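You operate a simulated robot arm through the tools that you are given. There is no shell and no other tool. Be economical: measure what you need, move in short steps, check, and stop when the job is done.

Carry out the task below with a simulated two-armed robot. There is one attempt and no reset: what you move stays moved.

JOB
Pick up the white capacitor with one hand, pass it to the other hand and put it on the ledge of the rack. Take the dust cloth and leave it on the deck end by the switch box. Do these in any order. Set down upright: white capacitor, dust cloth.

Only the result counts: the job must be done as asked and must still hold three seconds after the hand-in. Knocking over, shifting, dropping, spilling or breaking anything else fails it. Flat cloth is picked up by pressing the open fingertips on it (5 to 10 N) and closing them slowly along it; thin cloth reads only 2 to 8 mm in the jaws.

ROBOT AND FRAMES
Two 7-joint arms with two-finger parallel grippers on one trunk, on a base that drives. Base frame: it is fixed to the floor where the robot stands at the start and does not move with it; the origin is under the middle of the robot, x ahead of it, y to its left, z up. Lengths are in mm, angles in rad, forces in N, time in s.
The left shoulder is at the start at [70, 188, 854], the right one opposite. With the tool pointing down near the work surface each hand reaches from about 100 to 580 mm from the robot's upright axis, wherever it stands, measured 20 degrees to its own side. Places, roughly: deck end by the switch box (13x13 cm) [180, -2400, 980]; dust cloth [1750, 0, 750]; ledge of the rack (74x14 cm) [-760, -1020, 1040]. Payload 3.91 kg a hand.
The tool frame of a hand sits at the grasp point between the pads (the TCP): z along the fingers, y along the line on which they close. The tips reach 30 mm beyond it. Largest opening 110 mm; finger width 20, thickness 10; the body of the gripper, 48 by 112 mm, starts 55 mm behind the TCP.
Orientation is that of the tool frame in the base frame, as [roll, pitch, yaw] about the fixed x, y, z axes, in that order (R = Rz(yaw) Ry(pitch) Rx(roll)). With the fingers straight down and closing along the base's y, the tool's x points along the base's -x, its y along +y and its z along -z.

CONTROLS
- The arms move only by the tool jog_arm. It takes "left_moves", "right_moves" or both (then of equal length, played together; a hand with none holds still); each is a list of rows, each a list of 7 numbers: the turn, a rotation vector about the base's x, y, z in rad, then the shift along the base's x, y, z in mm, then the finger opening in mm, from 0 to 110. In form: [[ax, ay, az, dx, dy, dz, jaw], ...]. A call has 1 to 10 rows; each row is the pose to reach, as a shift and turn from the pose commanded when the call began. Rows are played at 5 a second. More than 50 mm and 0.15 rad between two rows, or a gripper value outside its range, and nothing of the call is played. Where a pose cannot be reached the arm comes as near as it can. A force on the tool above 40 N (or 10 N above the force at the start of the call, whichever is more), or a blocked arm, ends the call early, and 0.2 s more pass. The fingers move at their own pace (about 72 mm/s each) and stop on an object; they squeeze with about 35 N. The grip force told is the motor's: it shows also when the fingers shut on nothing. Time passes only in rows, and 0.2 s behind the last, so rows that repeat a pose let the fingers close. It gives the time, the measured TCP pose, the force on the tool (base axes), the opening and the grip force at its end, in the units of the frame above (readings bear some noise), with the torque about the TCP (base axes, N m) and any sound that the robot's microphone picked up.
- Cameras (640 x 400 px; columns grow to the right, rows downward): "scene" is now at [108.3, 19.3, 1042.5]; the picture's right is [0.33, -0.94, 0.00], its down [-0.85, -0.30, -0.44] and it looks along [0.42, 0.15, -0.90] (base axes); focal length 289 px, centre (320, 200). "left" rides on the left gripper at [73, -17, -103] in its tool frame; the picture's right is [0.23, 0.97, 0.00], its down [-0.76, 0.18, -0.62] and it looks along [-0.61, 0.14, 0.78] (tool axes); focal length 222 px, centre (320, 200). "right" rides on the right gripper at [72, 17, -103] in its tool frame; the picture's right is [-0.23, 0.97, 0.00], its down [-0.76, -0.18, -0.62] and it looks along [-0.61, -0.14, 0.78] (tool axes); focal length 222 px, centre (320, 200). There is no depth. A picture from a camera that has moved, and an enlarged one, comes with that camera's place and axes in the base frame and with its lens.
- grab_frame(camera): a new picture of that camera. No time passes.
- lift_body(by): slides the trunk up (or, below 0, down) by that many mm; the arms and the scene camera ride with it, the base frame stays. It gives what a move gives, with no picture.
- steer(legs): drives the robot by 1 to 6 legs, each [ahead, turn to the left] in mm and rad, along the robot's own axes; the way and the turn of a leg run together, so that a leg with both is an arc; at most 1500 mm and 3.142 rad a leg. The arms and the cameras ride along, it lands a little off, and it stops where it bumps. It gives what a move gives.
- aim_head(pan, tilt): turns the head with the scene camera to pan (to the left, within 1.501 rad either way) and tilt (down, from -0.506 to 1.204), counted from straight ahead of the robot. It gives what a move gives.
- inspect(camera, box): a new picture of the part [left, top, right, bottom] of that camera's present view, enlarged. No time passes.
- job_done(): hands the job in; it is judged then, once.

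Go step by step. Nothing tells you exact positions but the pictures and the camera data: compare them with the known pose of the tool, close in by small moves and look again before you grip or let go. The budget is 165 turns and 138 pictures, counting those below and the enlarged ones. Unless the task says otherwise, let go and move clear before handing in, and close with one line.

The tools are called after "Call:" by a JSON object that holds its "fn" and its "kwargs". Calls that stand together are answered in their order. jog_arm: Moves the arms, as the interface text tells. Its arguments: {"type":"object","properties":{"left_moves":{"type":"array","items":{"type":"array","items":{"type":"number"}}},"right_moves":{"type":"array","items":{"type":"array","items":{"type":"number"}}}},"required":[]} The other tools are called the same way: lift_body (by) slides the trunk up or down; steer (legs) drives the base; aim_head (pan, tilt) turns the head that bears the scene camera; grab_frame (camera) takes a picture; inspect (camera, box) takes an enlarged picture of a part of a camera's view; job_done () hands the job in.

At the start:

```text
time_s: 0.0
left_eef_pos: [442.9, 283.8, 384.9]
left_tool_rot: [3.13, 0.144, 3.141]
left_wrist_force: [128.5, -2.3, -255.1]
left_ft_torque: [2.44, -11.0, 1.32]
left_opening: 110.3
left_finger_force: 0.0
right_eef_pos: [312.7, -45.4, 390.2]
right_tool_rot: [3.141, 0.001, 3.14]
right_wrist_force: [-0.8, 0.1, -0.1]
right_ft_torque: [-0.02, 0.04, 0.0]
right_opening: 110.1
right_finger_force: 0.1
trunk travel left (down, up): [-364.0, 576.0]
robot x, y, heading: [3.3, 1.1, 0.0]
head pan, tilt: [0.335, 1.112]
```

scene: 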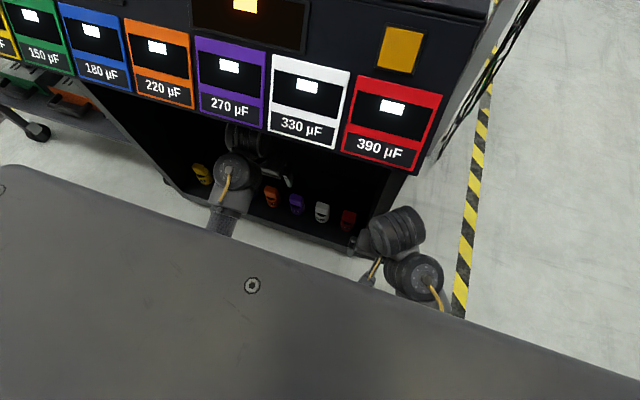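
right: 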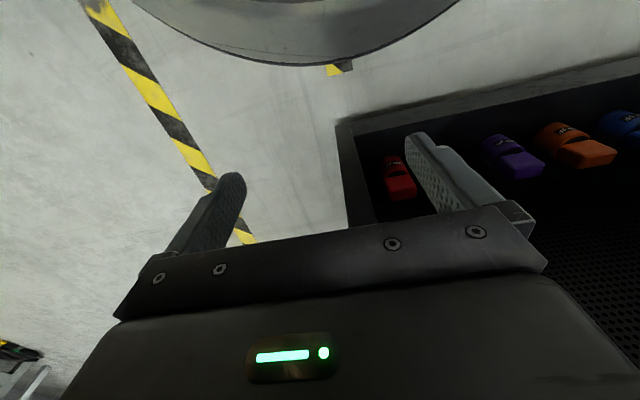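
left: 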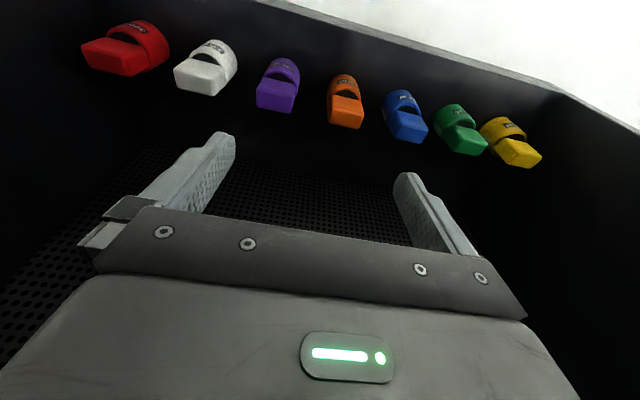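

The left hand seems to be inside a dark cabinet bin and pressing on something (force ~285 N); coloured parts line the back. I look around first with the head before moving anything.

Call:
{"fn": "aim_head", "kwargs": {"pan": 0.3, "tilt": 0.6}}

Call:
{"fn": "grab_frame", "kwargs": {"camera": "scene"}}

```text
time_s: 0.9
left_eef_pos: [444.3, 284.3, 385.9]
left_tool_rot: [3.128, 0.156, 3.141]
left_wrist_force: [54.6, -4.2, -112.4]
left_ft_torque: [1.44, -5.21, 0.91]
left_opening: 110.2
left_finger_force: 0.1
right_eef_pos: [313.3, -46.6, 389.5]
right_tool_rot: [-3.141, 0.002, -3.14]
right_wrist_force: [-0.6, -0.4, -0.1]
right_ft_torque: [0.02, 0.02, 0.01]
right_opening: 110.1
right_finger_force: 0.0
trunk travel left (down, up): [-364.0, 576.0]
robot x, y, heading: [-0.2, -0.2, 0.004]
head pan, tilt: [0.3, 0.6]
```

```text
134 pictures are left
camera scene: at [133.9, 24.9, 1081.8], right [0.3, -0.96, 0.0], down [-0.54, -0.17, -0.82], along [0.79, 0.24, -0.57], focal length 289 px, centre (320, 200)
```

scene: 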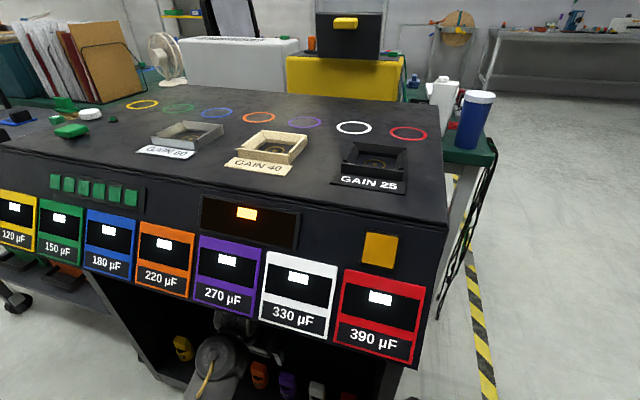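

Console with labelled slots on top, and the parts are in an open bin under it. I read the forces again and look down at the bin.

Call:
{"fn": "aim_head", "kwargs": {"pan": 0.3, "tilt": 1.0}}

Call:
{"fn": "grab_frame", "kwargs": {"camera": "scene"}}

Call:
{"fn": "grab_frame", "kwargs": {"camera": "left"}}

Call:
{"fn": "grab_frame", "kwargs": {"camera": "right"}}

```text
time_s: 1.8
left_eef_pos: [445.3, 282.7, 385.8]
left_tool_rot: [3.129, 0.156, 3.14]
left_wrist_force: [56.1, -2.0, -112.2]
left_ft_torque: [1.18, -5.24, 0.65]
left_opening: 110.1
left_finger_force: 0.1
right_eef_pos: [314.2, -45.2, 390.6]
right_tool_rot: [3.141, 0.003, -3.14]
right_wrist_force: [-1.0, 1.0, -0.3]
right_ft_torque: [0.01, -0.03, 0.0]
right_opening: 110.0
right_finger_force: 0.2
trunk travel left (down, up): [-364.0, 576.0]
robot x, y, heading: [-2.5, -3.5, 0.001]
head pan, tilt: [0.3, 1.0]
```

```text
133 pictures are left
camera scene: at [116.1, 19.4, 1049.9], right [0.3, -0.96, 0.0], down [-0.8, -0.25, -0.54], along [0.52, 0.16, -0.84], focal length 289 px, centre (320, 200)
```

scene: 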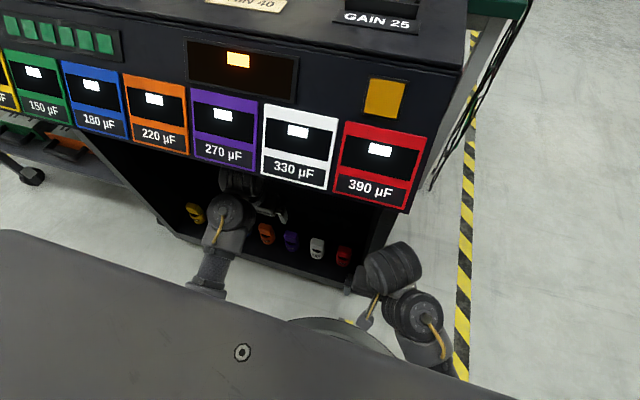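

```text
132 pictures are left
camera left: at [357.4, 264.3, 476.7], right [-0.22, 0.97, -0.02], down [0.65, 0.17, 0.74], along [0.72, 0.15, -0.68], focal length 222 px, centre (320, 200)
```

left: 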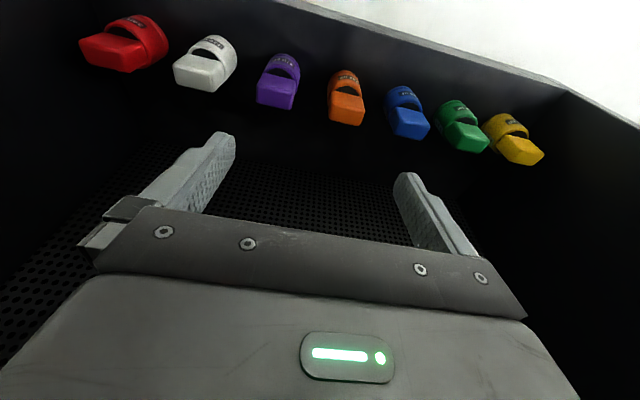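

```text
131 pictures are left
camera right: at [239.3, -28.8, 492.4], right [0.23, 0.97, 0.0], down [0.76, -0.18, 0.62], along [0.61, -0.14, -0.78], focal length 222 px, centre (320, 200)
```

right: 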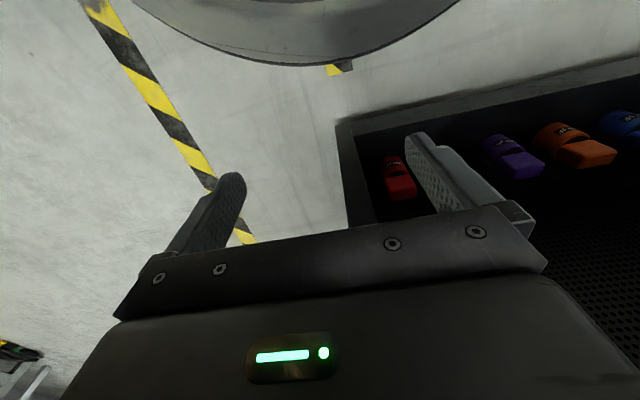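

The left forearm is apparently pressed up against the console's lower edge; the white part lies near (479, 140, 173) in the bin. Lowering the trunk relieves the contact and brings the hands nearer, so I lower a little.

Call:
{"fn": "lift_body", "kwargs": {"by": -40}}

Call:
{"fn": "grab_frame", "kwargs": {"camera": "left"}}

```text
time_s: 2.6
left_eef_pos: [445.4, 283.0, 345.6]
left_tool_rot: [3.129, 0.155, 3.139]
left_wrist_force: [55.8, -0.4, -113.3]
left_ft_torque: [1.02, -5.24, 0.52]
left_opening: 110.0
left_finger_force: 0.0
right_eef_pos: [314.0, -45.5, 349.6]
right_tool_rot: [-3.141, 0.0, 3.141]
right_wrist_force: [0.5, -0.1, 0.3]
right_ft_torque: [0.02, -0.02, 0.0]
right_opening: 110.0
right_finger_force: 0.0
trunk travel left (down, up): [-324.0, 616.0]
robot x, y, heading: [0.9, -0.3, -0.001]
head pan, tilt: [0.3, 1.0]
```

```text
130 pictures are left
camera left: at [357.3, 264.3, 436.7], right [-0.22, 0.97, -0.02], down [0.65, 0.17, 0.74], along [0.72, 0.15, -0.68], focal length 222 px, centre (320, 200)
```

left: 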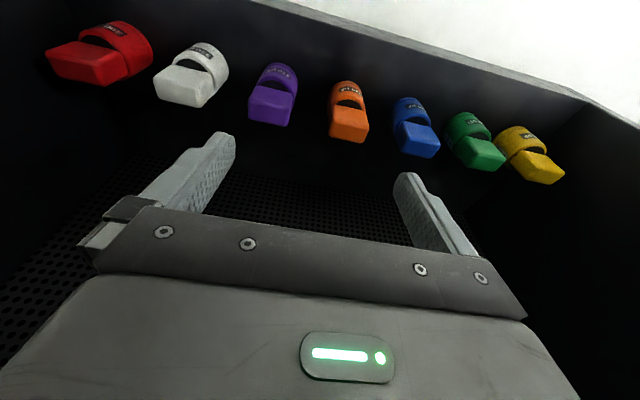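

The force moved with the trunk, so it is the arm against itself (a cramped wrist). I ease the left hand back toward the robot.

Call:
{"fn": "jog_arm", "kwargs": {"left_moves": [[0, 0, 0, -15, 0, 0, 110], [0, 0, 0, -30, 0, 0, 110], [0, 0, 0, -30, 0, 0, 110]]}}

Call:
{"fn": "aim_head", "kwargs": {"pan": 0.5, "tilt": 1.2}}

Call:
{"fn": "grab_frame", "kwargs": {"camera": "scene"}}

```text
time_s: 3.2
left_eef_pos: [427.6, 282.9, 345.4]
left_tool_rot: [3.13, 0.165, 3.14]
left_wrist_force: [32.2, -0.7, -51.8]
left_ft_torque: [0.43, -1.71, 0.26]
left_opening: 110.1
left_finger_force: 0.1
right_eef_pos: [312.1, -47.7, 348.9]
right_tool_rot: [3.14, 0.002, 3.141]
right_wrist_force: [-0.6, -0.6, 0.3]
right_ft_torque: [0.0, 0.01, 0.02]
right_opening: 109.7
right_finger_force: 0.1
trunk travel left (down, up): [-324.0, 616.0]
robot x, y, heading: [-1.4, 0.5, 0.003]
head pan, tilt: [0.3, 1.0]
stopped in row 2 (left hand): the force on the tool passed its limit at 143 N (the readings are from after the stop); the commanded pose is now the measured one
```

```text
time_s: 3.9
left_eef_pos: [426.7, 282.3, 343.9]
left_tool_rot: [3.128, 0.166, 3.138]
left_wrist_force: [35.3, -3.0, -69.7]
left_ft_torque: [0.84, -3.28, 0.49]
left_opening: 109.9
left_finger_force: 0.1
right_eef_pos: [313.7, -45.8, 349.5]
right_tool_rot: [3.14, 0.001, 3.141]
right_wrist_force: [0.4, 0.9, -1.0]
right_ft_torque: [0.03, 0.0, -0.01]
right_opening: 110.1
right_finger_force: 0.0
trunk travel left (down, up): [-324.0, 616.0]
robot x, y, heading: [-0.6, -1.0, 0.006]
head pan, tilt: [0.499, 1.201]
```

```text
129 pictures are left
camera scene: at [98.6, 25.5, 997.3], right [0.48, -0.88, 0.0], down [-0.82, -0.45, -0.36], along [0.32, 0.17, -0.93], focal length 289 px, centre (320, 200)
```

scene: 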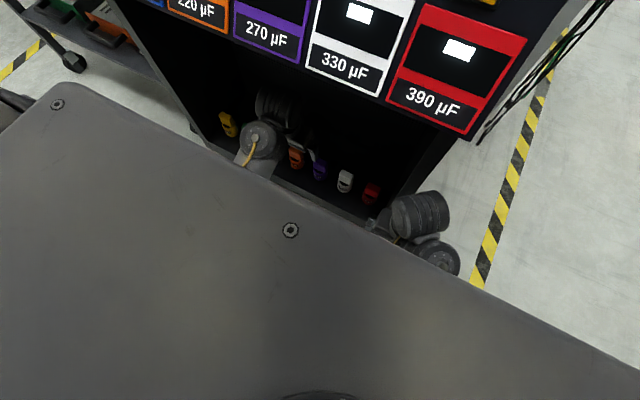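

Pulling back made it worse; the push is downward and forward on the hand, so I move the left hand down and slightly ahead instead.

Call:
{"fn": "jog_arm", "kwargs": {"left_moves": [[0, 0, 0, 5, 0, -15, 110], [0, 0, 0, 10, 0, -30, 110], [0, 0, 0, 15, 0, -45, 110], [0, 0, 0, 15, 0, -45, 110]]}}

```text
time_s: 4.9
left_eef_pos: [439.9, 282.8, 300.7]
left_tool_rot: [3.129, 0.16, 3.14]
left_wrist_force: [0.4, 0.9, 0.2]
left_ft_torque: [0.0, -0.01, 0.0]
left_opening: 109.9
left_finger_force: 0.2
right_eef_pos: [312.4, -45.7, 348.7]
right_tool_rot: [3.14, 0.003, -3.14]
right_wrist_force: [-1.2, 0.4, -0.1]
right_ft_torque: [0.01, 0.03, 0.02]
right_opening: 110.1
right_finger_force: 0.1
trunk travel left (down, up): [-324.0, 616.0]
robot x, y, heading: [1.2, 2.6, -0.001]
head pan, tilt: [0.499, 1.201]
```

The left arm is free now. I look closely at the white part.

Call:
{"fn": "inspect", "kwargs": {"camera": "left", "box": [0, 0, 320, 200]}}

Call:
{"fn": "inspect", "kwargs": {"camera": "scene", "box": [180, 80, 420, 230]}}

```text
2.00 times, centred on (160, 100) of left
camera zoom: at [352.6, 262.3, 391.2], right [-0.22, 0.97, -0.02], down [0.65, 0.17, 0.74], along [0.72, 0.15, -0.67], focal length 444 px, centre (640, 400)
```

zoom: 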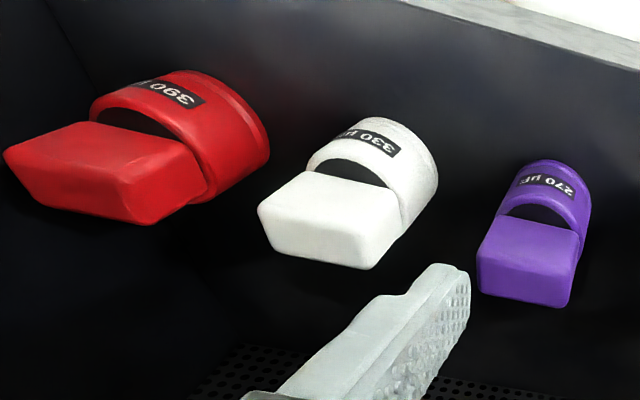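

```text
2.67 times, centred on (300, 155) of scene
camera zoom: at [98.6, 25.5, 997.3], right [0.48, -0.88, 0.0], down [-0.82, -0.45, -0.36], along [0.32, 0.17, -0.93], focal length 770 px, centre (373, 320)
```

zoom: 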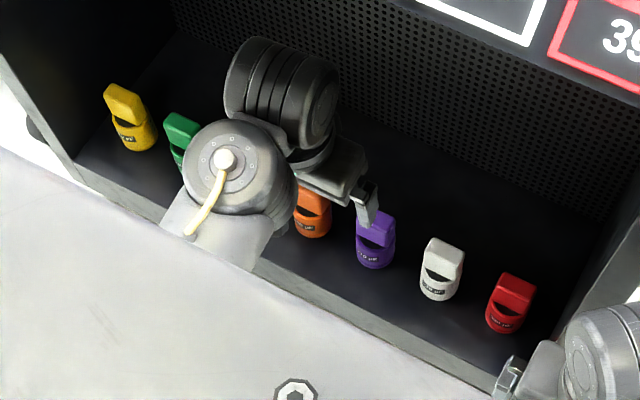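

White: tab around (477, 137, 203), neighbours roughly 75 mm to each side. I move the left hand above it with the jaws narrowed to 75 and upright tool.

Call:
{"fn": "jog_arm", "kwargs": {"left_moves": [[0, 0.05, 0, 8, -35, 0, 75], [0, 0.1, 0, 12, -75, 0, 75], [0, 0.15, 0, 16, -110, 0, 75], [0, 0.16, 0, 20, -146, 0, 75], [0, 0.16, 0, 20, -146, 0, 75]]}}

Call:
{"fn": "grab_frame", "kwargs": {"camera": "left"}}

Call:
{"fn": "grab_frame", "kwargs": {"camera": "scene"}}

```text
time_s: 6.1
left_eef_pos: [462.7, 137.7, 300.4]
left_tool_rot: [3.13, -0.001, 3.141]
left_wrist_force: [0.5, -0.4, -0.1]
left_ft_torque: [0.0, -0.01, 0.05]
left_opening: 74.9
left_finger_force: 0.0
right_eef_pos: [313.1, -46.6, 349.7]
right_tool_rot: [3.141, 0.002, 3.141]
right_wrist_force: [-0.1, -0.9, 0.7]
right_ft_torque: [0.0, 0.0, 0.03]
right_opening: 110.0
right_finger_force: 0.1
trunk travel left (down, up): [-324.0, 616.0]
robot x, y, heading: [-0.2, 1.1, -0.0]
head pan, tilt: [0.499, 1.201]
```

```text
126 pictures are left
camera left: at [390.0, 118.1, 403.6], right [-0.22, 0.97, 0.01], down [0.76, 0.17, 0.63], along [0.61, 0.15, -0.78], focal length 222 px, centre (320, 200)
```

left: 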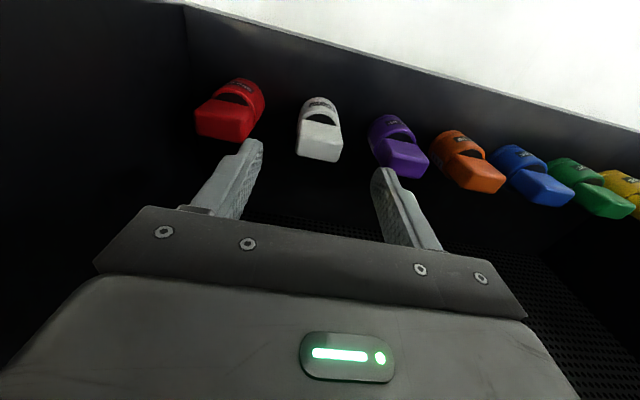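

```text
125 pictures are left
camera scene: at [98.6, 25.4, 997.3], right [0.48, -0.88, 0.0], down [-0.82, -0.45, -0.36], along [0.32, 0.17, -0.93], focal length 289 px, centre (320, 200)
```

scene: 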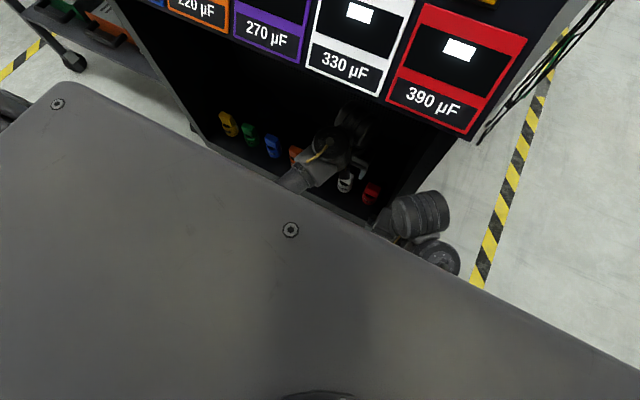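

Tab confirmed near (474, 139), roughly square to the tool, with enough side clearance at 75 mm. I come down part way and look.

Call:
{"fn": "jog_arm", "kwargs": {"left_moves": [[0, 0, 0, 5, 1, -30, 75], [0, 0, 0, 11, 1, -60, 75], [0, 0, 0, 11, 1, -60, 75]]}}

Call:
{"fn": "inspect", "kwargs": {"camera": "left", "box": [160, 40, 480, 240]}}

Call:
{"fn": "inspect", "kwargs": {"camera": "scene", "box": [260, 90, 420, 230]}}

```text
time_s: 6.9
left_eef_pos: [470.2, 136.5, 242.7]
left_tool_rot: [3.129, 0.0, 3.138]
left_wrist_force: [0.8, -0.6, 0.2]
left_ft_torque: [-0.01, -0.01, 0.01]
left_opening: 74.8
left_finger_force: 0.1
right_eef_pos: [313.4, -45.9, 350.2]
right_tool_rot: [-3.141, 0.002, -3.141]
right_wrist_force: [0.0, -0.2, 0.3]
right_ft_torque: [-0.03, 0.02, -0.01]
right_opening: 109.9
right_finger_force: 0.0
trunk travel left (down, up): [-324.0, 616.0]
robot x, y, heading: [2.5, -1.1, -0.0]
head pan, tilt: [0.499, 1.201]
```

```text
2.00 times, centred on (320, 140) of left
camera zoom: at [397.9, 118.9, 345.1], right [-0.22, 0.97, 0.01], down [0.76, 0.17, 0.63], along [0.61, 0.15, -0.78], focal length 444 px, centre (320, 320)
```

zoom: 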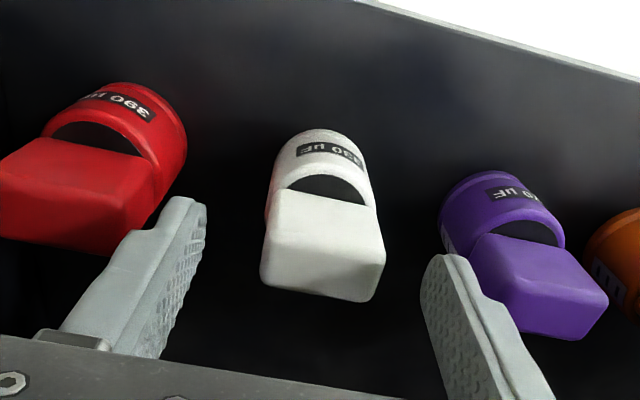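

```text
2.86 times, centred on (340, 160) of scene
camera zoom: at [98.6, 25.5, 997.3], right [0.48, -0.88, 0.0], down [-0.82, -0.45, -0.36], along [0.32, 0.17, -0.93], focal length 825 px, centre (263, 314)
```

zoom: 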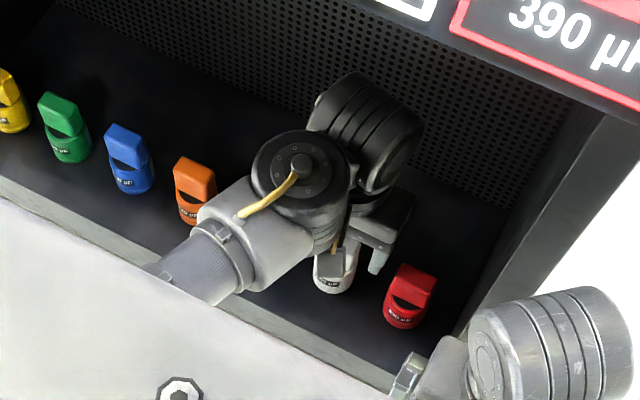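

The part is an upright cylinder with a block handle on top, centred under the jaws. I descend to TCP z≈198.

Call:
{"fn": "jog_arm", "kwargs": {"left_moves": [[0, 0, 0, 1, 1, -22, 75], [0, 0, 0, 2, 2, -44, 75], [0, 0, 0, 2, 2, -44, 75]]}}

Call:
{"fn": "inspect", "kwargs": {"camera": "left", "box": [160, 40, 480, 240]}}

```text
time_s: 7.7
left_eef_pos: [472.7, 140.3, 196.8]
left_tool_rot: [3.13, -0.001, 3.139]
left_wrist_force: [0.3, -0.1, -0.4]
left_ft_torque: [-0.02, -0.02, -0.01]
left_opening: 74.9
left_finger_force: 0.1
right_eef_pos: [312.6, -46.2, 348.7]
right_tool_rot: [-3.14, 0.001, 3.141]
right_wrist_force: [-0.7, -0.4, 0.4]
right_ft_torque: [0.0, -0.01, -0.02]
right_opening: 110.1
right_finger_force: 0.1
trunk travel left (down, up): [-324.0, 616.0]
robot x, y, heading: [1.0, -0.4, 0.003]
head pan, tilt: [0.499, 1.201]
```

```text
2.00 times, centred on (320, 140) of left
camera zoom: at [400.1, 122.0, 301.1], right [-0.22, 0.97, 0.01], down [0.76, 0.17, 0.63], along [0.61, 0.15, -0.78], focal length 444 px, centre (320, 320)
```

zoom: 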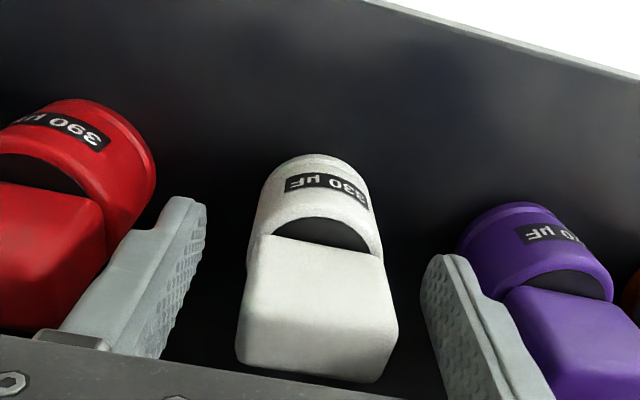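

Refined: block top about (481, 141, 190). I go a little lower and forward, then close.

Call:
{"fn": "jog_arm", "kwargs": {"left_moves": [[0, 0, 0, 6, 0, -14, 75], [0, 0, 0, 6, 0, -14, 60], [0, 0, 0, 6, 0, -14, 40], [0, 0, 0, 6, 0, -14, 20], [0, 0, 0, 6, 0, -14, 20]]}}

Call:
{"fn": "inspect", "kwargs": {"camera": "left", "box": [160, 40, 480, 240]}}

```text
time_s: 8.9
left_eef_pos: [478.9, 141.1, 182.8]
left_tool_rot: [3.129, 0.0, 3.139]
left_wrist_force: [0.6, -0.6, 0.1]
left_ft_torque: [-0.07, -0.03, -0.01]
left_opening: 46.8
left_finger_force: 35.4
right_eef_pos: [313.0, -45.7, 349.6]
right_tool_rot: [-3.141, 0.0, 3.141]
right_wrist_force: [-0.4, -0.2, -0.1]
right_ft_torque: [0.0, 0.0, -0.07]
right_opening: 109.8
right_finger_force: 0.0
trunk travel left (down, up): [-324.0, 616.0]
robot x, y, heading: [-1.1, 0.9, 0.006]
head pan, tilt: [0.499, 1.201]
```

```text
2.00 times, centred on (320, 140) of left
camera zoom: at [406.1, 121.6, 287.1], right [-0.22, 0.97, 0.01], down [0.76, 0.17, 0.63], along [0.61, 0.15, -0.78], focal length 444 px, centre (320, 320)
```

zoom: 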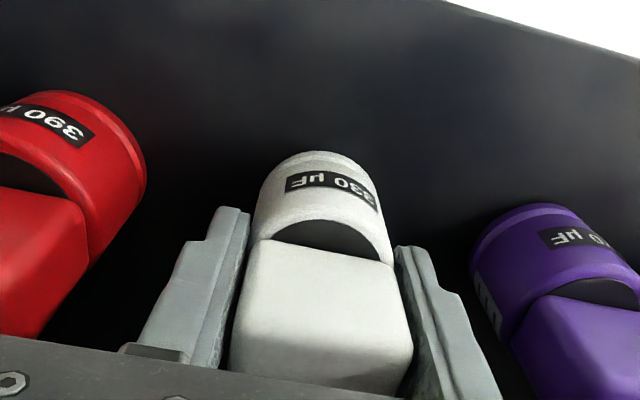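

Held: 47 mm wide, 35 N. I lift it 120 mm out of the bin.

Call:
{"fn": "jog_arm", "kwargs": {"left_moves": [[0, 0, 0, 0, 0, 20, 20], [0, 0, 0, 0, 0, 50, 20], [0, 0, 0, 0, 0, 85, 20], [0, 0, 0, 0, 0, 120, 20], [0, 0, 0, 0, 0, 120, 20]]}}

Call:
{"fn": "grab_frame", "kwargs": {"camera": "left"}}

Call:
{"fn": "grab_frame", "kwargs": {"camera": "right"}}

```text
time_s: 10.1
left_eef_pos: [480.2, 140.1, 304.4]
left_tool_rot: [3.128, 0.001, 3.138]
left_wrist_force: [-1.0, 0.3, -1.5]
left_ft_torque: [-0.04, -0.01, -0.03]
left_opening: 46.9
left_finger_force: 34.6
right_eef_pos: [312.8, -46.5, 349.3]
right_tool_rot: [-3.14, 0.001, -3.14]
right_wrist_force: [0.6, 0.1, 0.1]
right_ft_torque: [0.0, 0.01, 0.01]
right_opening: 110.3
right_finger_force: 0.1
trunk travel left (down, up): [-324.0, 616.0]
robot x, y, heading: [2.6, -0.3, -0.001]
head pan, tilt: [0.499, 1.201]
```

```text
120 pictures are left
camera left: at [407.4, 120.4, 407.3], right [-0.22, 0.97, 0.01], down [0.76, 0.17, 0.63], along [0.61, 0.15, -0.78], focal length 222 px, centre (320, 200)
```

left: 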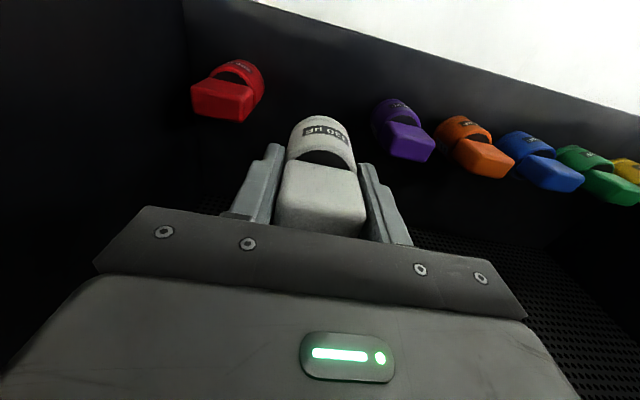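

```text
119 pictures are left
camera right: at [239.3, -28.8, 452.3], right [0.23, 0.97, 0.0], down [0.76, -0.18, 0.62], along [0.61, -0.14, -0.78], focal length 222 px, centre (320, 200)
```

right: 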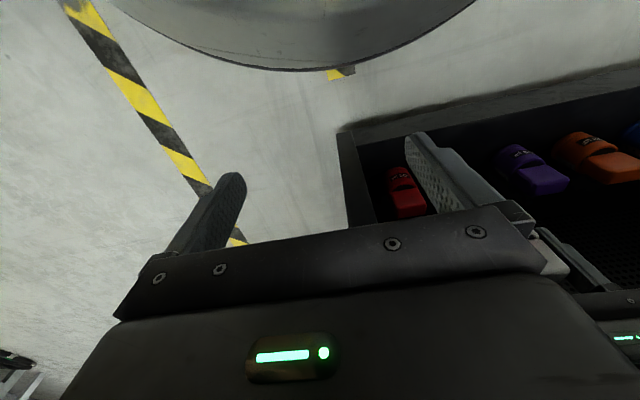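

The white part is up; the bin is an open shelf without front lip, so I back the robot out 300 mm and then look around.

Call:
{"fn": "steer", "kwargs": {"legs": [[-300, 0]]}}

Call:
{"fn": "aim_head", "kwargs": {"pan": -1.5, "tilt": 0.35}}

Call:
{"fn": "grab_frame", "kwargs": {"camera": "scene"}}

Call:
{"fn": "aim_head", "kwargs": {"pan": -0.6, "tilt": 0.35}}

Call:
{"fn": "grab_frame", "kwargs": {"camera": "scene"}}

Call:
{"fn": "aim_head", "kwargs": {"pan": 0.3, "tilt": 0.35}}

Call:
{"fn": "grab_frame", "kwargs": {"camera": "scene"}}

```text
time_s: 12.2
left_eef_pos: [176.3, 136.6, 303.8]
left_tool_rot: [3.129, 0.001, 3.131]
left_wrist_force: [-0.7, -0.4, -1.8]
left_ft_torque: [0.06, -0.04, -0.03]
left_opening: 46.8
left_finger_force: 34.6
right_eef_pos: [8.7, -48.8, 350.3]
right_tool_rot: [-3.141, 0.0, 3.133]
right_wrist_force: [0.2, 0.3, -0.3]
right_ft_torque: [0.02, -0.02, 0.01]
right_opening: 110.0
right_finger_force: 0.1
trunk travel left (down, up): [-324.0, 616.0]
robot x, y, heading: [-302.3, -2.0, -0.006]
head pan, tilt: [0.499, 1.201]
```

```text
time_s: 14.1
left_eef_pos: [176.8, 136.7, 303.4]
left_tool_rot: [3.131, -0.002, 3.13]
left_wrist_force: [-0.2, 0.2, -0.9]
left_ft_torque: [0.0, 0.02, -0.02]
left_opening: 46.9
left_finger_force: 34.6
right_eef_pos: [10.5, -47.3, 348.5]
right_tool_rot: [3.141, 0.001, 3.133]
right_wrist_force: [0.3, 0.6, -0.3]
right_ft_torque: [-0.02, 0.01, 0.05]
right_opening: 110.1
right_finger_force: 0.2
trunk travel left (down, up): [-324.0, 616.0]
robot x, y, heading: [-303.6, 2.6, -0.012]
head pan, tilt: [-1.499, 0.351]
```

```text
118 pictures are left
camera scene: at [-247.8, -93.4, 1064.6], right [-1.0, -0.06, 0.0], down [-0.02, 0.34, -0.94], along [0.06, -0.94, -0.34], focal length 289 px, centre (320, 200)
```

scene: 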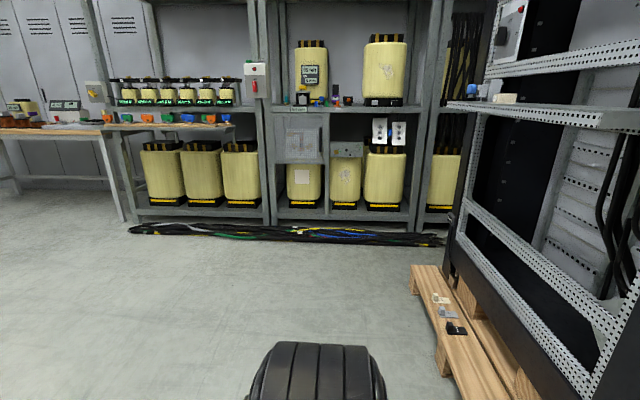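

```text
time_s: 15.3
left_eef_pos: [176.8, 136.7, 303.4]
left_tool_rot: [3.128, -0.001, 3.132]
left_wrist_force: [-0.5, -0.1, -1.6]
left_ft_torque: [-0.01, -0.02, -0.02]
left_opening: 46.8
left_finger_force: 35.3
right_eef_pos: [9.6, -46.8, 349.3]
right_tool_rot: [-3.14, 0.002, 3.133]
right_wrist_force: [0.4, 0.3, -0.3]
right_ft_torque: [0.0, -0.01, 0.02]
right_opening: 109.9
right_finger_force: 0.1
trunk travel left (down, up): [-324.0, 616.0]
robot x, y, heading: [-299.8, 3.0, -0.01]
head pan, tilt: [-0.6, 0.351]
```

```text
117 pictures are left
camera scene: at [-177.4, -53.7, 1064.6], right [-0.57, -0.82, 0.0], down [-0.28, 0.2, -0.94], along [0.77, -0.54, -0.34], focal length 289 px, centre (320, 200)
```

scene: 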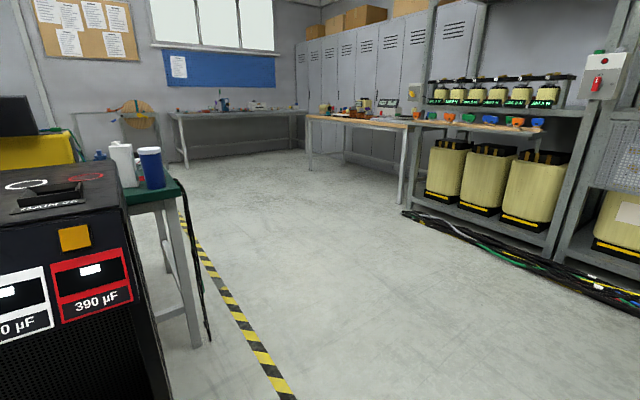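

```text
time_s: 16.5
left_eef_pos: [177.1, 136.1, 303.6]
left_tool_rot: [3.128, 0.0, 3.131]
left_wrist_force: [0.5, 0.0, -2.2]
left_ft_torque: [0.02, 0.04, 0.0]
left_opening: 46.6
left_finger_force: 35.1
right_eef_pos: [10.2, -46.4, 347.8]
right_tool_rot: [3.141, 0.001, 3.133]
right_wrist_force: [0.1, -0.5, -0.3]
right_ft_torque: [0.01, 0.02, 0.0]
right_opening: 110.2
right_finger_force: 0.1
trunk travel left (down, up): [-324.0, 616.0]
robot x, y, heading: [-303.0, -1.0, -0.006]
head pan, tilt: [0.3, 0.351]
```

```text
116 pictures are left
camera scene: at [-164.6, 26.3, 1064.6], right [0.29, -0.96, 0.0], down [-0.33, -0.1, -0.94], along [0.9, 0.27, -0.34], focal length 289 px, centre (320, 200)
```

scene: 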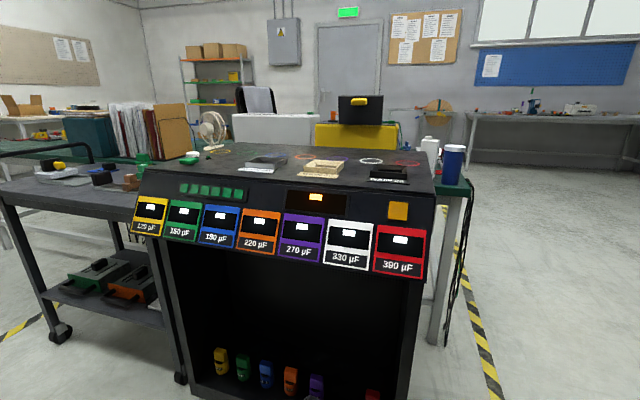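

Rack is behind-right with a ledge holding some items, a pallet in front; switch box is on the far shelving. I zoom on these.

Call:
{"fn": "aim_head", "kwargs": {"pan": -1.5, "tilt": 0.2}}

Call:
{"fn": "inspect", "kwargs": {"camera": "scene", "box": [400, 80, 640, 230]}}

Call:
{"fn": "inspect", "kwargs": {"camera": "scene", "box": [200, 80, 440, 230]}}

Call:
{"fn": "aim_head", "kwargs": {"pan": -1.5, "tilt": 0.9}}

Call:
{"fn": "grab_frame", "kwargs": {"camera": "scene"}}

```text
time_s: 18.3
left_eef_pos: [177.6, 137.3, 304.6]
left_tool_rot: [3.13, -0.001, 3.132]
left_wrist_force: [-0.1, -0.4, -1.4]
left_ft_torque: [0.01, 0.01, 0.01]
left_opening: 46.9
left_finger_force: 35.2
right_eef_pos: [9.3, -47.3, 348.8]
right_tool_rot: [3.141, 0.002, 3.133]
right_wrist_force: [-0.2, -0.9, 0.8]
right_ft_torque: [0.01, 0.01, 0.0]
right_opening: 110.0
right_finger_force: 0.1
trunk travel left (down, up): [-324.0, 616.0]
robot x, y, heading: [-304.2, 2.2, -0.009]
head pan, tilt: [-1.499, 0.201]
```

```text
2.67 times, centred on (520, 155) of scene
camera zoom: at [-247.8, -93.4, 1078.6], right [-1.0, -0.06, 0.0], down [-0.01, 0.2, -0.98], along [0.06, -0.98, -0.2], focal length 770 px, centre (-213, 320)
```

zoom: 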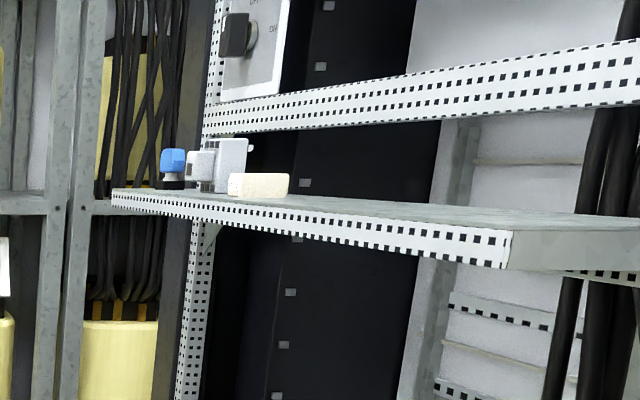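

```text
2.67 times, centred on (320, 155) of scene
camera zoom: at [-247.8, -93.4, 1078.6], right [-1.0, -0.06, 0.0], down [-0.01, 0.2, -0.98], along [0.06, -0.98, -0.2], focal length 770 px, centre (320, 320)
```

zoom: 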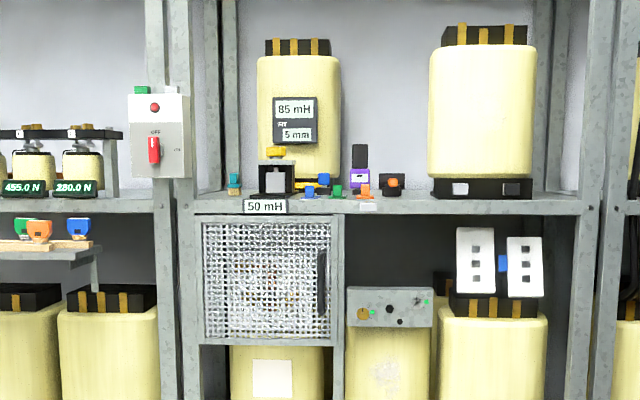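

```text
time_s: 19.4
left_eef_pos: [178.4, 135.8, 303.3]
left_tool_rot: [3.13, 0.0, 3.132]
left_wrist_force: [-0.5, 0.1, -1.3]
left_ft_torque: [0.01, -0.02, 0.0]
left_opening: 46.6
left_finger_force: 34.6
right_eef_pos: [10.1, -47.3, 349.4]
right_tool_rot: [3.141, 0.002, 3.132]
right_wrist_force: [0.4, 0.2, 0.4]
right_ft_torque: [-0.01, 0.01, 0.01]
right_opening: 109.8
right_finger_force: 0.0
trunk travel left (down, up): [-324.0, 616.0]
robot x, y, heading: [-305.0, 1.1, -0.013]
head pan, tilt: [-1.499, 0.901]
```

```text
113 pictures are left
camera scene: at [-249.0, -75.8, 1017.1], right [-1.0, -0.06, 0.0], down [-0.05, 0.78, -0.62], along [0.04, -0.62, -0.78], focal length 289 px, centre (320, 200)
```

scene: 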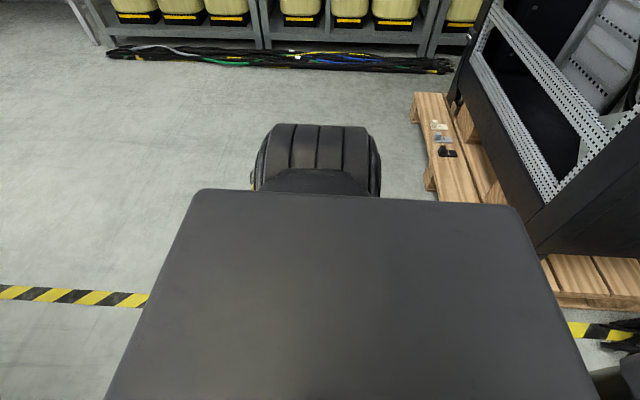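

Ledge top is about z 1035, x −690…−830, y −640…−1390, with items only at its far end. I drive to (-100, -850) and turn to face the rack.

Call:
{"fn": "steer", "kwargs": {"legs": [[0, -1.322], [875, 0], [0, -1.807]]}}

Call:
{"fn": "aim_head", "kwargs": {"pan": 0, "tilt": 0.3}}

Call:
{"fn": "grab_frame", "kwargs": {"camera": "scene"}}

Call:
{"fn": "aim_head", "kwargs": {"pan": 0.4, "tilt": 1.1}}

Call:
{"fn": "grab_frame", "kwargs": {"camera": "scene"}}

```text
time_s: 31.6
left_eef_pos: [-584.9, -967.5, 302.7]
left_tool_rot: [3.129, 0.0, -0.019]
left_wrist_force: [0.0, 0.4, -1.3]
left_ft_torque: [0.0, -0.03, -0.02]
left_opening: 46.8
left_finger_force: 34.8
right_eef_pos: [-416.2, -784.1, 349.4]
right_tool_rot: [3.141, 0.001, -0.019]
right_wrist_force: [0.0, 0.4, 0.3]
right_ft_torque: [-0.04, 0.0, 0.0]
right_opening: 110.2
right_finger_force: 0.1
trunk travel left (down, up): [-324.0, 616.0]
robot x, y, heading: [-106.2, -831.1, 3.124]
head pan, tilt: [-1.499, 0.901]
```

```text
time_s: 33.2
left_eef_pos: [-585.3, -967.4, 304.1]
left_tool_rot: [3.13, 0.0, -0.019]
left_wrist_force: [0.1, -0.1, -1.7]
left_ft_torque: [-0.02, -0.01, -0.01]
left_opening: 46.8
left_finger_force: 35.0
right_eef_pos: [-415.7, -784.5, 350.2]
right_tool_rot: [3.141, 0.002, -0.019]
right_wrist_force: [-0.3, 0.3, 1.1]
right_ft_torque: [0.03, -0.02, 0.01]
right_opening: 110.0
right_finger_force: 0.1
trunk travel left (down, up): [-324.0, 616.0]
robot x, y, heading: [-106.3, -838.6, 3.124]
head pan, tilt: [0.0, 0.3]
```

```text
112 pictures are left
camera scene: at [-247.6, -834.2, 1069.3], right [0.02, 1.0, 0.0], down [0.3, -0.01, -0.96], along [-0.95, 0.02, -0.3], focal length 289 px, centre (320, 200)
```

scene: 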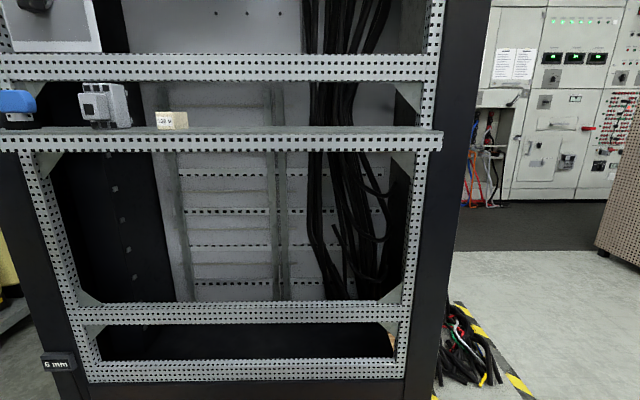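

```text
time_s: 34.3
left_eef_pos: [-585.0, -968.0, 303.1]
left_tool_rot: [3.13, 0.0, -0.02]
left_wrist_force: [0.5, -0.1, -1.8]
left_ft_torque: [0.0, 0.0, -0.04]
left_opening: 46.9
left_finger_force: 34.9
right_eef_pos: [-415.3, -783.9, 349.0]
right_tool_rot: [-3.14, 0.0, -0.017]
right_wrist_force: [0.7, -1.2, 0.9]
right_ft_torque: [0.04, 0.0, 0.0]
right_opening: 109.8
right_finger_force: 0.0
trunk travel left (down, up): [-324.0, 616.0]
robot x, y, heading: [-99.5, -833.8, 3.121]
head pan, tilt: [0.4, 1.1]
```

```text
111 pictures are left
camera scene: at [-212.8, -859.4, 1003.3], right [-0.37, 0.93, 0.0], down [0.83, 0.33, -0.45], along [-0.42, -0.17, -0.89], focal length 289 px, centre (320, 200)
```

scene: 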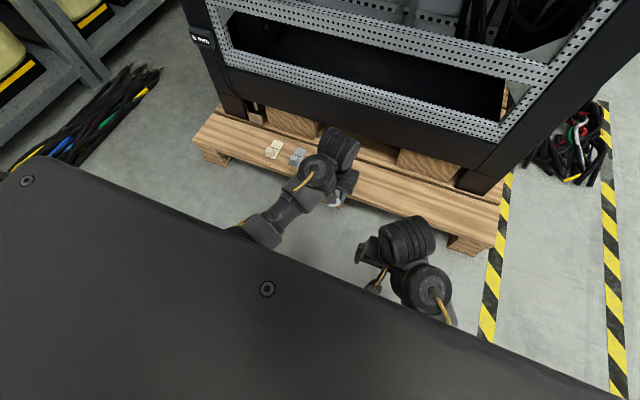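

I'm facing the rack; ledge top ≈ z 1036, free from y −640 to about −950. I raise the trunk 300 and prepare the hand-over: swing the right hand to a horizontal forward pose.

Call:
{"fn": "lift_body", "kwargs": {"by": 300}}

Call:
{"fn": "jog_arm", "kwargs": {"right_moves": [[0, 0.14, 0, -9, 8, 0, 110], [0, 0.28, 0, -18, 16, 0, 110], [0, 0.42, 0, -27, 24, 0, 110], [0, 0.56, 0, -36, 32, 0, 110], [0, 0.7, 0, -45, 40, 0, 110], [0, 0.84, 0, -54, 48, 0, 110], [0, 0.98, 0, -63, 56, 0, 110], [0, 1.12, 0, -72, 64, 0, 110], [0, 1.26, 0, -80, 70, 0, 110], [0, 1.4, 0, -87, 75, 0, 110]]}}

Call:
{"fn": "grab_frame", "kwargs": {"camera": "scene"}}

Call:
{"fn": "grab_frame", "kwargs": {"camera": "right"}}

```text
time_s: 37.3
left_eef_pos: [-584.3, -967.3, 603.8]
left_tool_rot: [3.128, -0.001, -0.02]
left_wrist_force: [0.6, 0.8, -1.6]
left_ft_torque: [0.01, -0.01, 0.03]
left_opening: 46.8
left_finger_force: 34.8
right_eef_pos: [-417.6, -783.2, 649.6]
right_tool_rot: [3.141, 0.002, -0.019]
right_wrist_force: [0.2, 0.8, -0.1]
right_ft_torque: [-0.02, -0.03, 0.04]
right_opening: 109.8
right_finger_force: 0.1
trunk travel left (down, up): [-624.0, 316.0]
robot x, y, heading: [-102.4, -835.7, 3.126]
head pan, tilt: [0.4, 1.1]
```

```text
time_s: 39.5
left_eef_pos: [-587.3, -968.4, 601.5]
left_tool_rot: [3.13, -0.001, -0.02]
left_wrist_force: [-0.6, -0.9, -1.4]
left_ft_torque: [0.04, -0.02, 0.0]
left_opening: 46.8
left_finger_force: 34.7
right_eef_pos: [-540.4, -726.0, 638.3]
right_tool_rot: [3.086, 1.393, -0.064]
right_wrist_force: [-0.4, -0.5, -0.7]
right_ft_torque: [-0.02, -0.03, -0.04]
right_opening: 109.9
right_finger_force: 0.0
right hand out of reach, approached as far as the arm can: row 9, 10
trunk travel left (down, up): [-624.0, 316.0]
robot x, y, heading: [-103.4, -836.7, 3.125]
head pan, tilt: [0.4, 1.1]
```

```text
110 pictures are left
camera scene: at [-214.7, -862.6, 1303.0], right [-0.37, 0.93, 0.0], down [0.83, 0.33, -0.45], along [-0.42, -0.17, -0.89], focal length 289 px, centre (320, 200)
```

scene: 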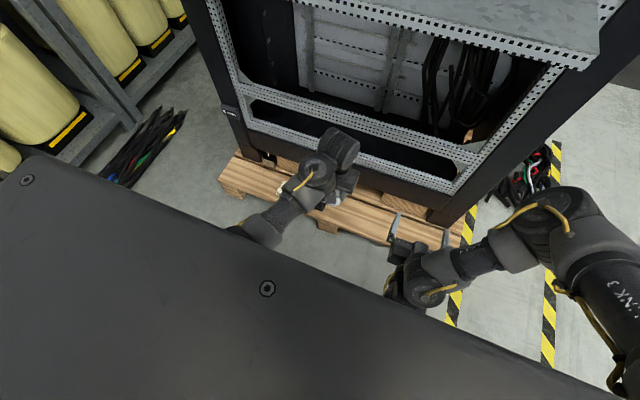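

```text
109 pictures are left
camera right: at [-427.0, -744.2, 585.5], right [-0.05, -0.97, 0.23], down [0.48, 0.18, 0.86], along [-0.87, 0.15, 0.46], focal length 222 px, centre (320, 200)
```

right: 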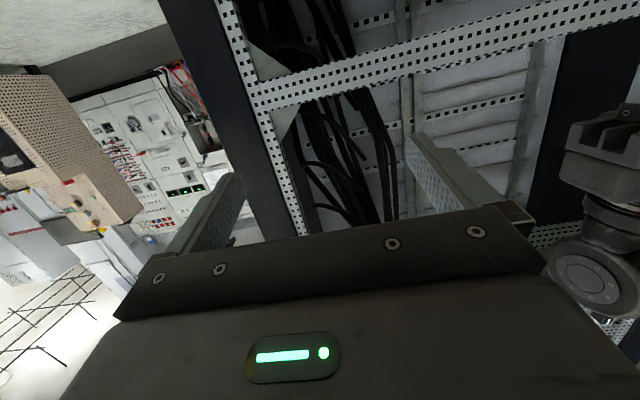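

The right hand reached horizontal. I turn it 0.7 rad leftwards so it can approach the part held by the left hand, and view it.

Call:
{"fn": "jog_arm", "kwargs": {"right_moves": [[0, 0, 0.14, -20, 0, 0, 90], [0, 0, 0.28, -20, -5, 0, 80], [0, 0, 0.42, -15, -10, 0, 80], [0, 0, 0.56, -10, -15, 0, 80], [0, 0, 0.7, -5, -20, 0, 80], [0, 0, 0.7, 0, -20, 0, 80]]}}

Call:
{"fn": "grab_frame", "kwargs": {"camera": "right"}}

Call:
{"fn": "grab_frame", "kwargs": {"camera": "scene"}}

```text
time_s: 40.9
left_eef_pos: [-584.8, -967.2, 603.5]
left_tool_rot: [3.128, -0.002, -0.019]
left_wrist_force: [-0.4, -0.4, -1.3]
left_ft_torque: [-0.01, 0.02, 0.0]
left_opening: 46.6
left_finger_force: 35.2
right_eef_pos: [-459.4, -856.9, 772.0]
right_tool_rot: [-3.046, 1.342, 0.746]
right_wrist_force: [0.0, 0.1, -0.1]
right_ft_torque: [0.04, 0.01, 0.0]
right_opening: 80.2
right_finger_force: 0.1
right hand out of reach, approached as far as the arm can: row 1, 2, 3, 4, 5, 6
trunk travel left (down, up): [-624.0, 316.0]
robot x, y, heading: [-106.4, -834.1, 3.13]
head pan, tilt: [0.4, 1.1]
```

```text
108 pictures are left
camera right: at [-358.1, -797.3, 722.9], right [0.55, -0.81, 0.2], down [0.25, 0.39, 0.89], along [-0.79, -0.44, 0.42], focal length 222 px, centre (320, 200)
```

right: 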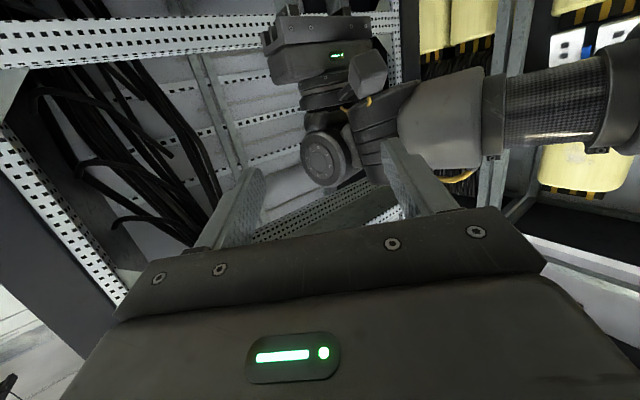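

```text
107 pictures are left
camera scene: at [-213.4, -858.9, 1303.2], right [-0.37, 0.93, 0.0], down [0.83, 0.33, -0.45], along [-0.42, -0.17, -0.89], focal length 289 px, centre (320, 200)
```

scene: 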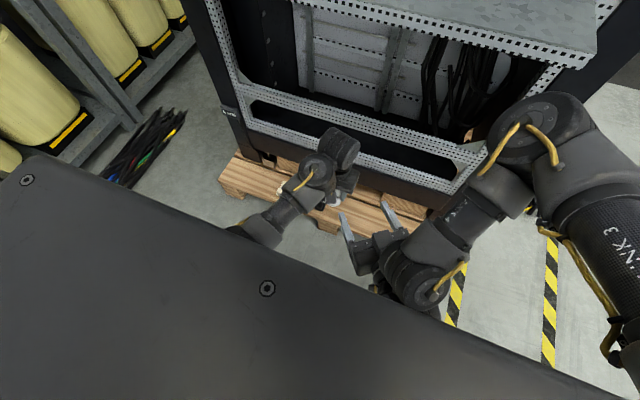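

The right arm can't do that low with a horizontal tool. I reduce its tilt (tool about 35° below horizontal) while lowering.

Call:
{"fn": "jog_arm", "kwargs": {"right_moves": [[0.097, -0.115, 0, 0, 5, -40, 80], [0.193, -0.23, 0, 0, 10, -80, 80], [0.29, -0.344, 0, 0, 20, -120, 80], [0.29, -0.344, 0, 0, 30, -160, 80], [0.29, -0.344, 0, 0, 30, -160, 80]]}}

Call:
{"fn": "grab_frame", "kwargs": {"camera": "right"}}

```text
time_s: 42.1
left_eef_pos: [-585.6, -967.8, 602.9]
left_tool_rot: [3.129, 0.001, -0.019]
left_wrist_force: [0.2, 0.3, -1.5]
left_ft_torque: [0.0, 0.0, -0.02]
left_opening: 46.7
left_finger_force: 34.7
right_eef_pos: [-424.2, -847.2, 650.7]
right_tool_rot: [-3.069, 0.893, 0.716]
right_wrist_force: [0.5, -0.3, 0.1]
right_ft_torque: [-0.01, -0.01, -0.02]
right_opening: 79.8
right_finger_force: 0.1
right hand out of reach, approached as far as the arm can: row 1, 2, 3, 4, 5
trunk travel left (down, up): [-624.0, 316.0]
robot x, y, heading: [-106.1, -836.6, 3.125]
head pan, tilt: [0.4, 1.1]
```

```text
106 pictures are left
camera right: at [-315.7, -783.1, 658.0], right [0.49, -0.86, 0.13], down [-0.08, 0.11, 0.99], along [-0.87, -0.49, -0.01], focal length 222 px, centre (320, 200)
```

right: 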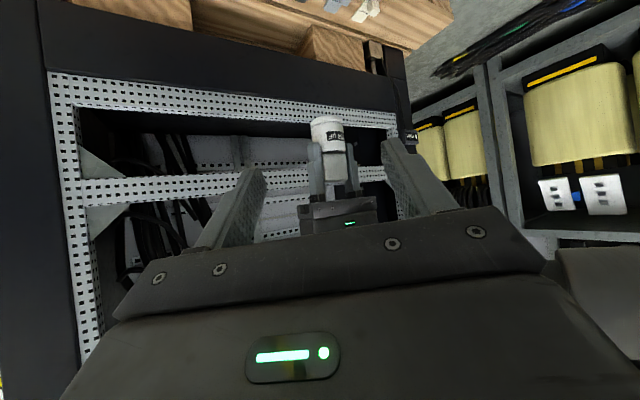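

Now the right camera sees the held part nicely; zooming to measure its shape.

Call:
{"fn": "inspect", "kwargs": {"camera": "right", "box": [280, 100, 400, 240]}}

```text
2.86 times, centred on (340, 170) of right
camera zoom: at [-315.7, -783.1, 658.0], right [0.49, -0.86, 0.13], down [-0.08, 0.11, 0.99], along [-0.87, -0.49, -0.01], focal length 635 px, centre (263, 286)
```

zoom: 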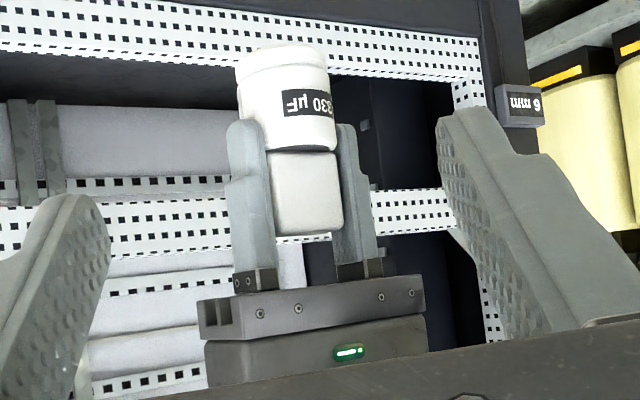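

Cylinder Ø≈49, its bottom ≈67 mm below the left TCP, with ~37 mm free below the left fingertips. I turn the left hand −0.75 about vertical and raise it, so the right can come in at a crossed grip.

Call:
{"fn": "jog_arm", "kwargs": {"left_moves": [[0, 0, -0.1, 3, 7, 20, 20], [0, 0, -0.2, 6, 14, 40, 20], [0, 0, -0.3, 9, 21, 60, 20], [0, 0, -0.4, 12, 28, 80, 20], [0, 0, -0.5, 15, 35, 100, 20], [0, 0, -0.6, 18, 42, 120, 20], [0, 0, -0.7, 20, 48, 140, 20], [0, 0, -0.75, 20, 48, 150, 20], [0, 0, -0.75, 20, 48, 150, 20]]}}

Call:
{"fn": "grab_frame", "kwargs": {"camera": "scene"}}

```text
time_s: 42.7
left_eef_pos: [-583.7, -955.9, 632.2]
left_tool_rot: [3.131, 0.012, -0.147]
left_wrist_force: [-7.6, 12.9, -21.8]
left_ft_torque: [-1.55, 0.82, 1.11]
left_opening: 46.8
left_finger_force: 35.0
right_eef_pos: [-423.9, -846.8, 651.3]
right_tool_rot: [-3.069, 0.893, 0.718]
right_wrist_force: [0.3, -1.0, -0.4]
right_ft_torque: [-0.03, -0.02, -0.02]
right_opening: 80.2
right_finger_force: 0.0
trunk travel left (down, up): [-624.0, 316.0]
robot x, y, heading: [-101.0, -834.7, 3.125]
head pan, tilt: [0.4, 1.1]
stopped in row 2 (left hand): the force on the tool passed its limit at 114 N (the readings are from after the stop); the commanded pose is now the measured one
```

```text
104 pictures are left
camera scene: at [-213.0, -859.1, 1303.2], right [-0.37, 0.93, 0.0], down [0.83, 0.33, -0.45], along [-0.42, -0.17, -0.89], focal length 289 px, centre (320, 200)
```

scene: 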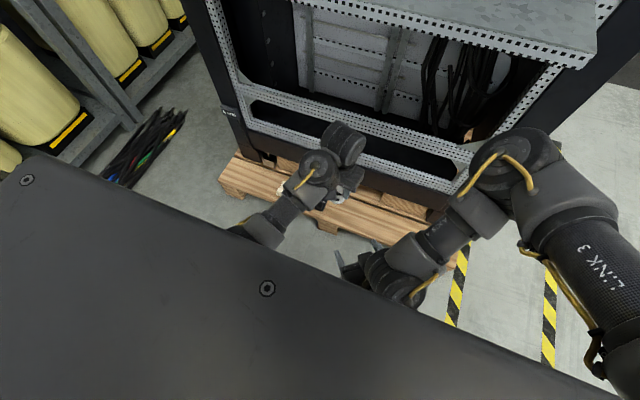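

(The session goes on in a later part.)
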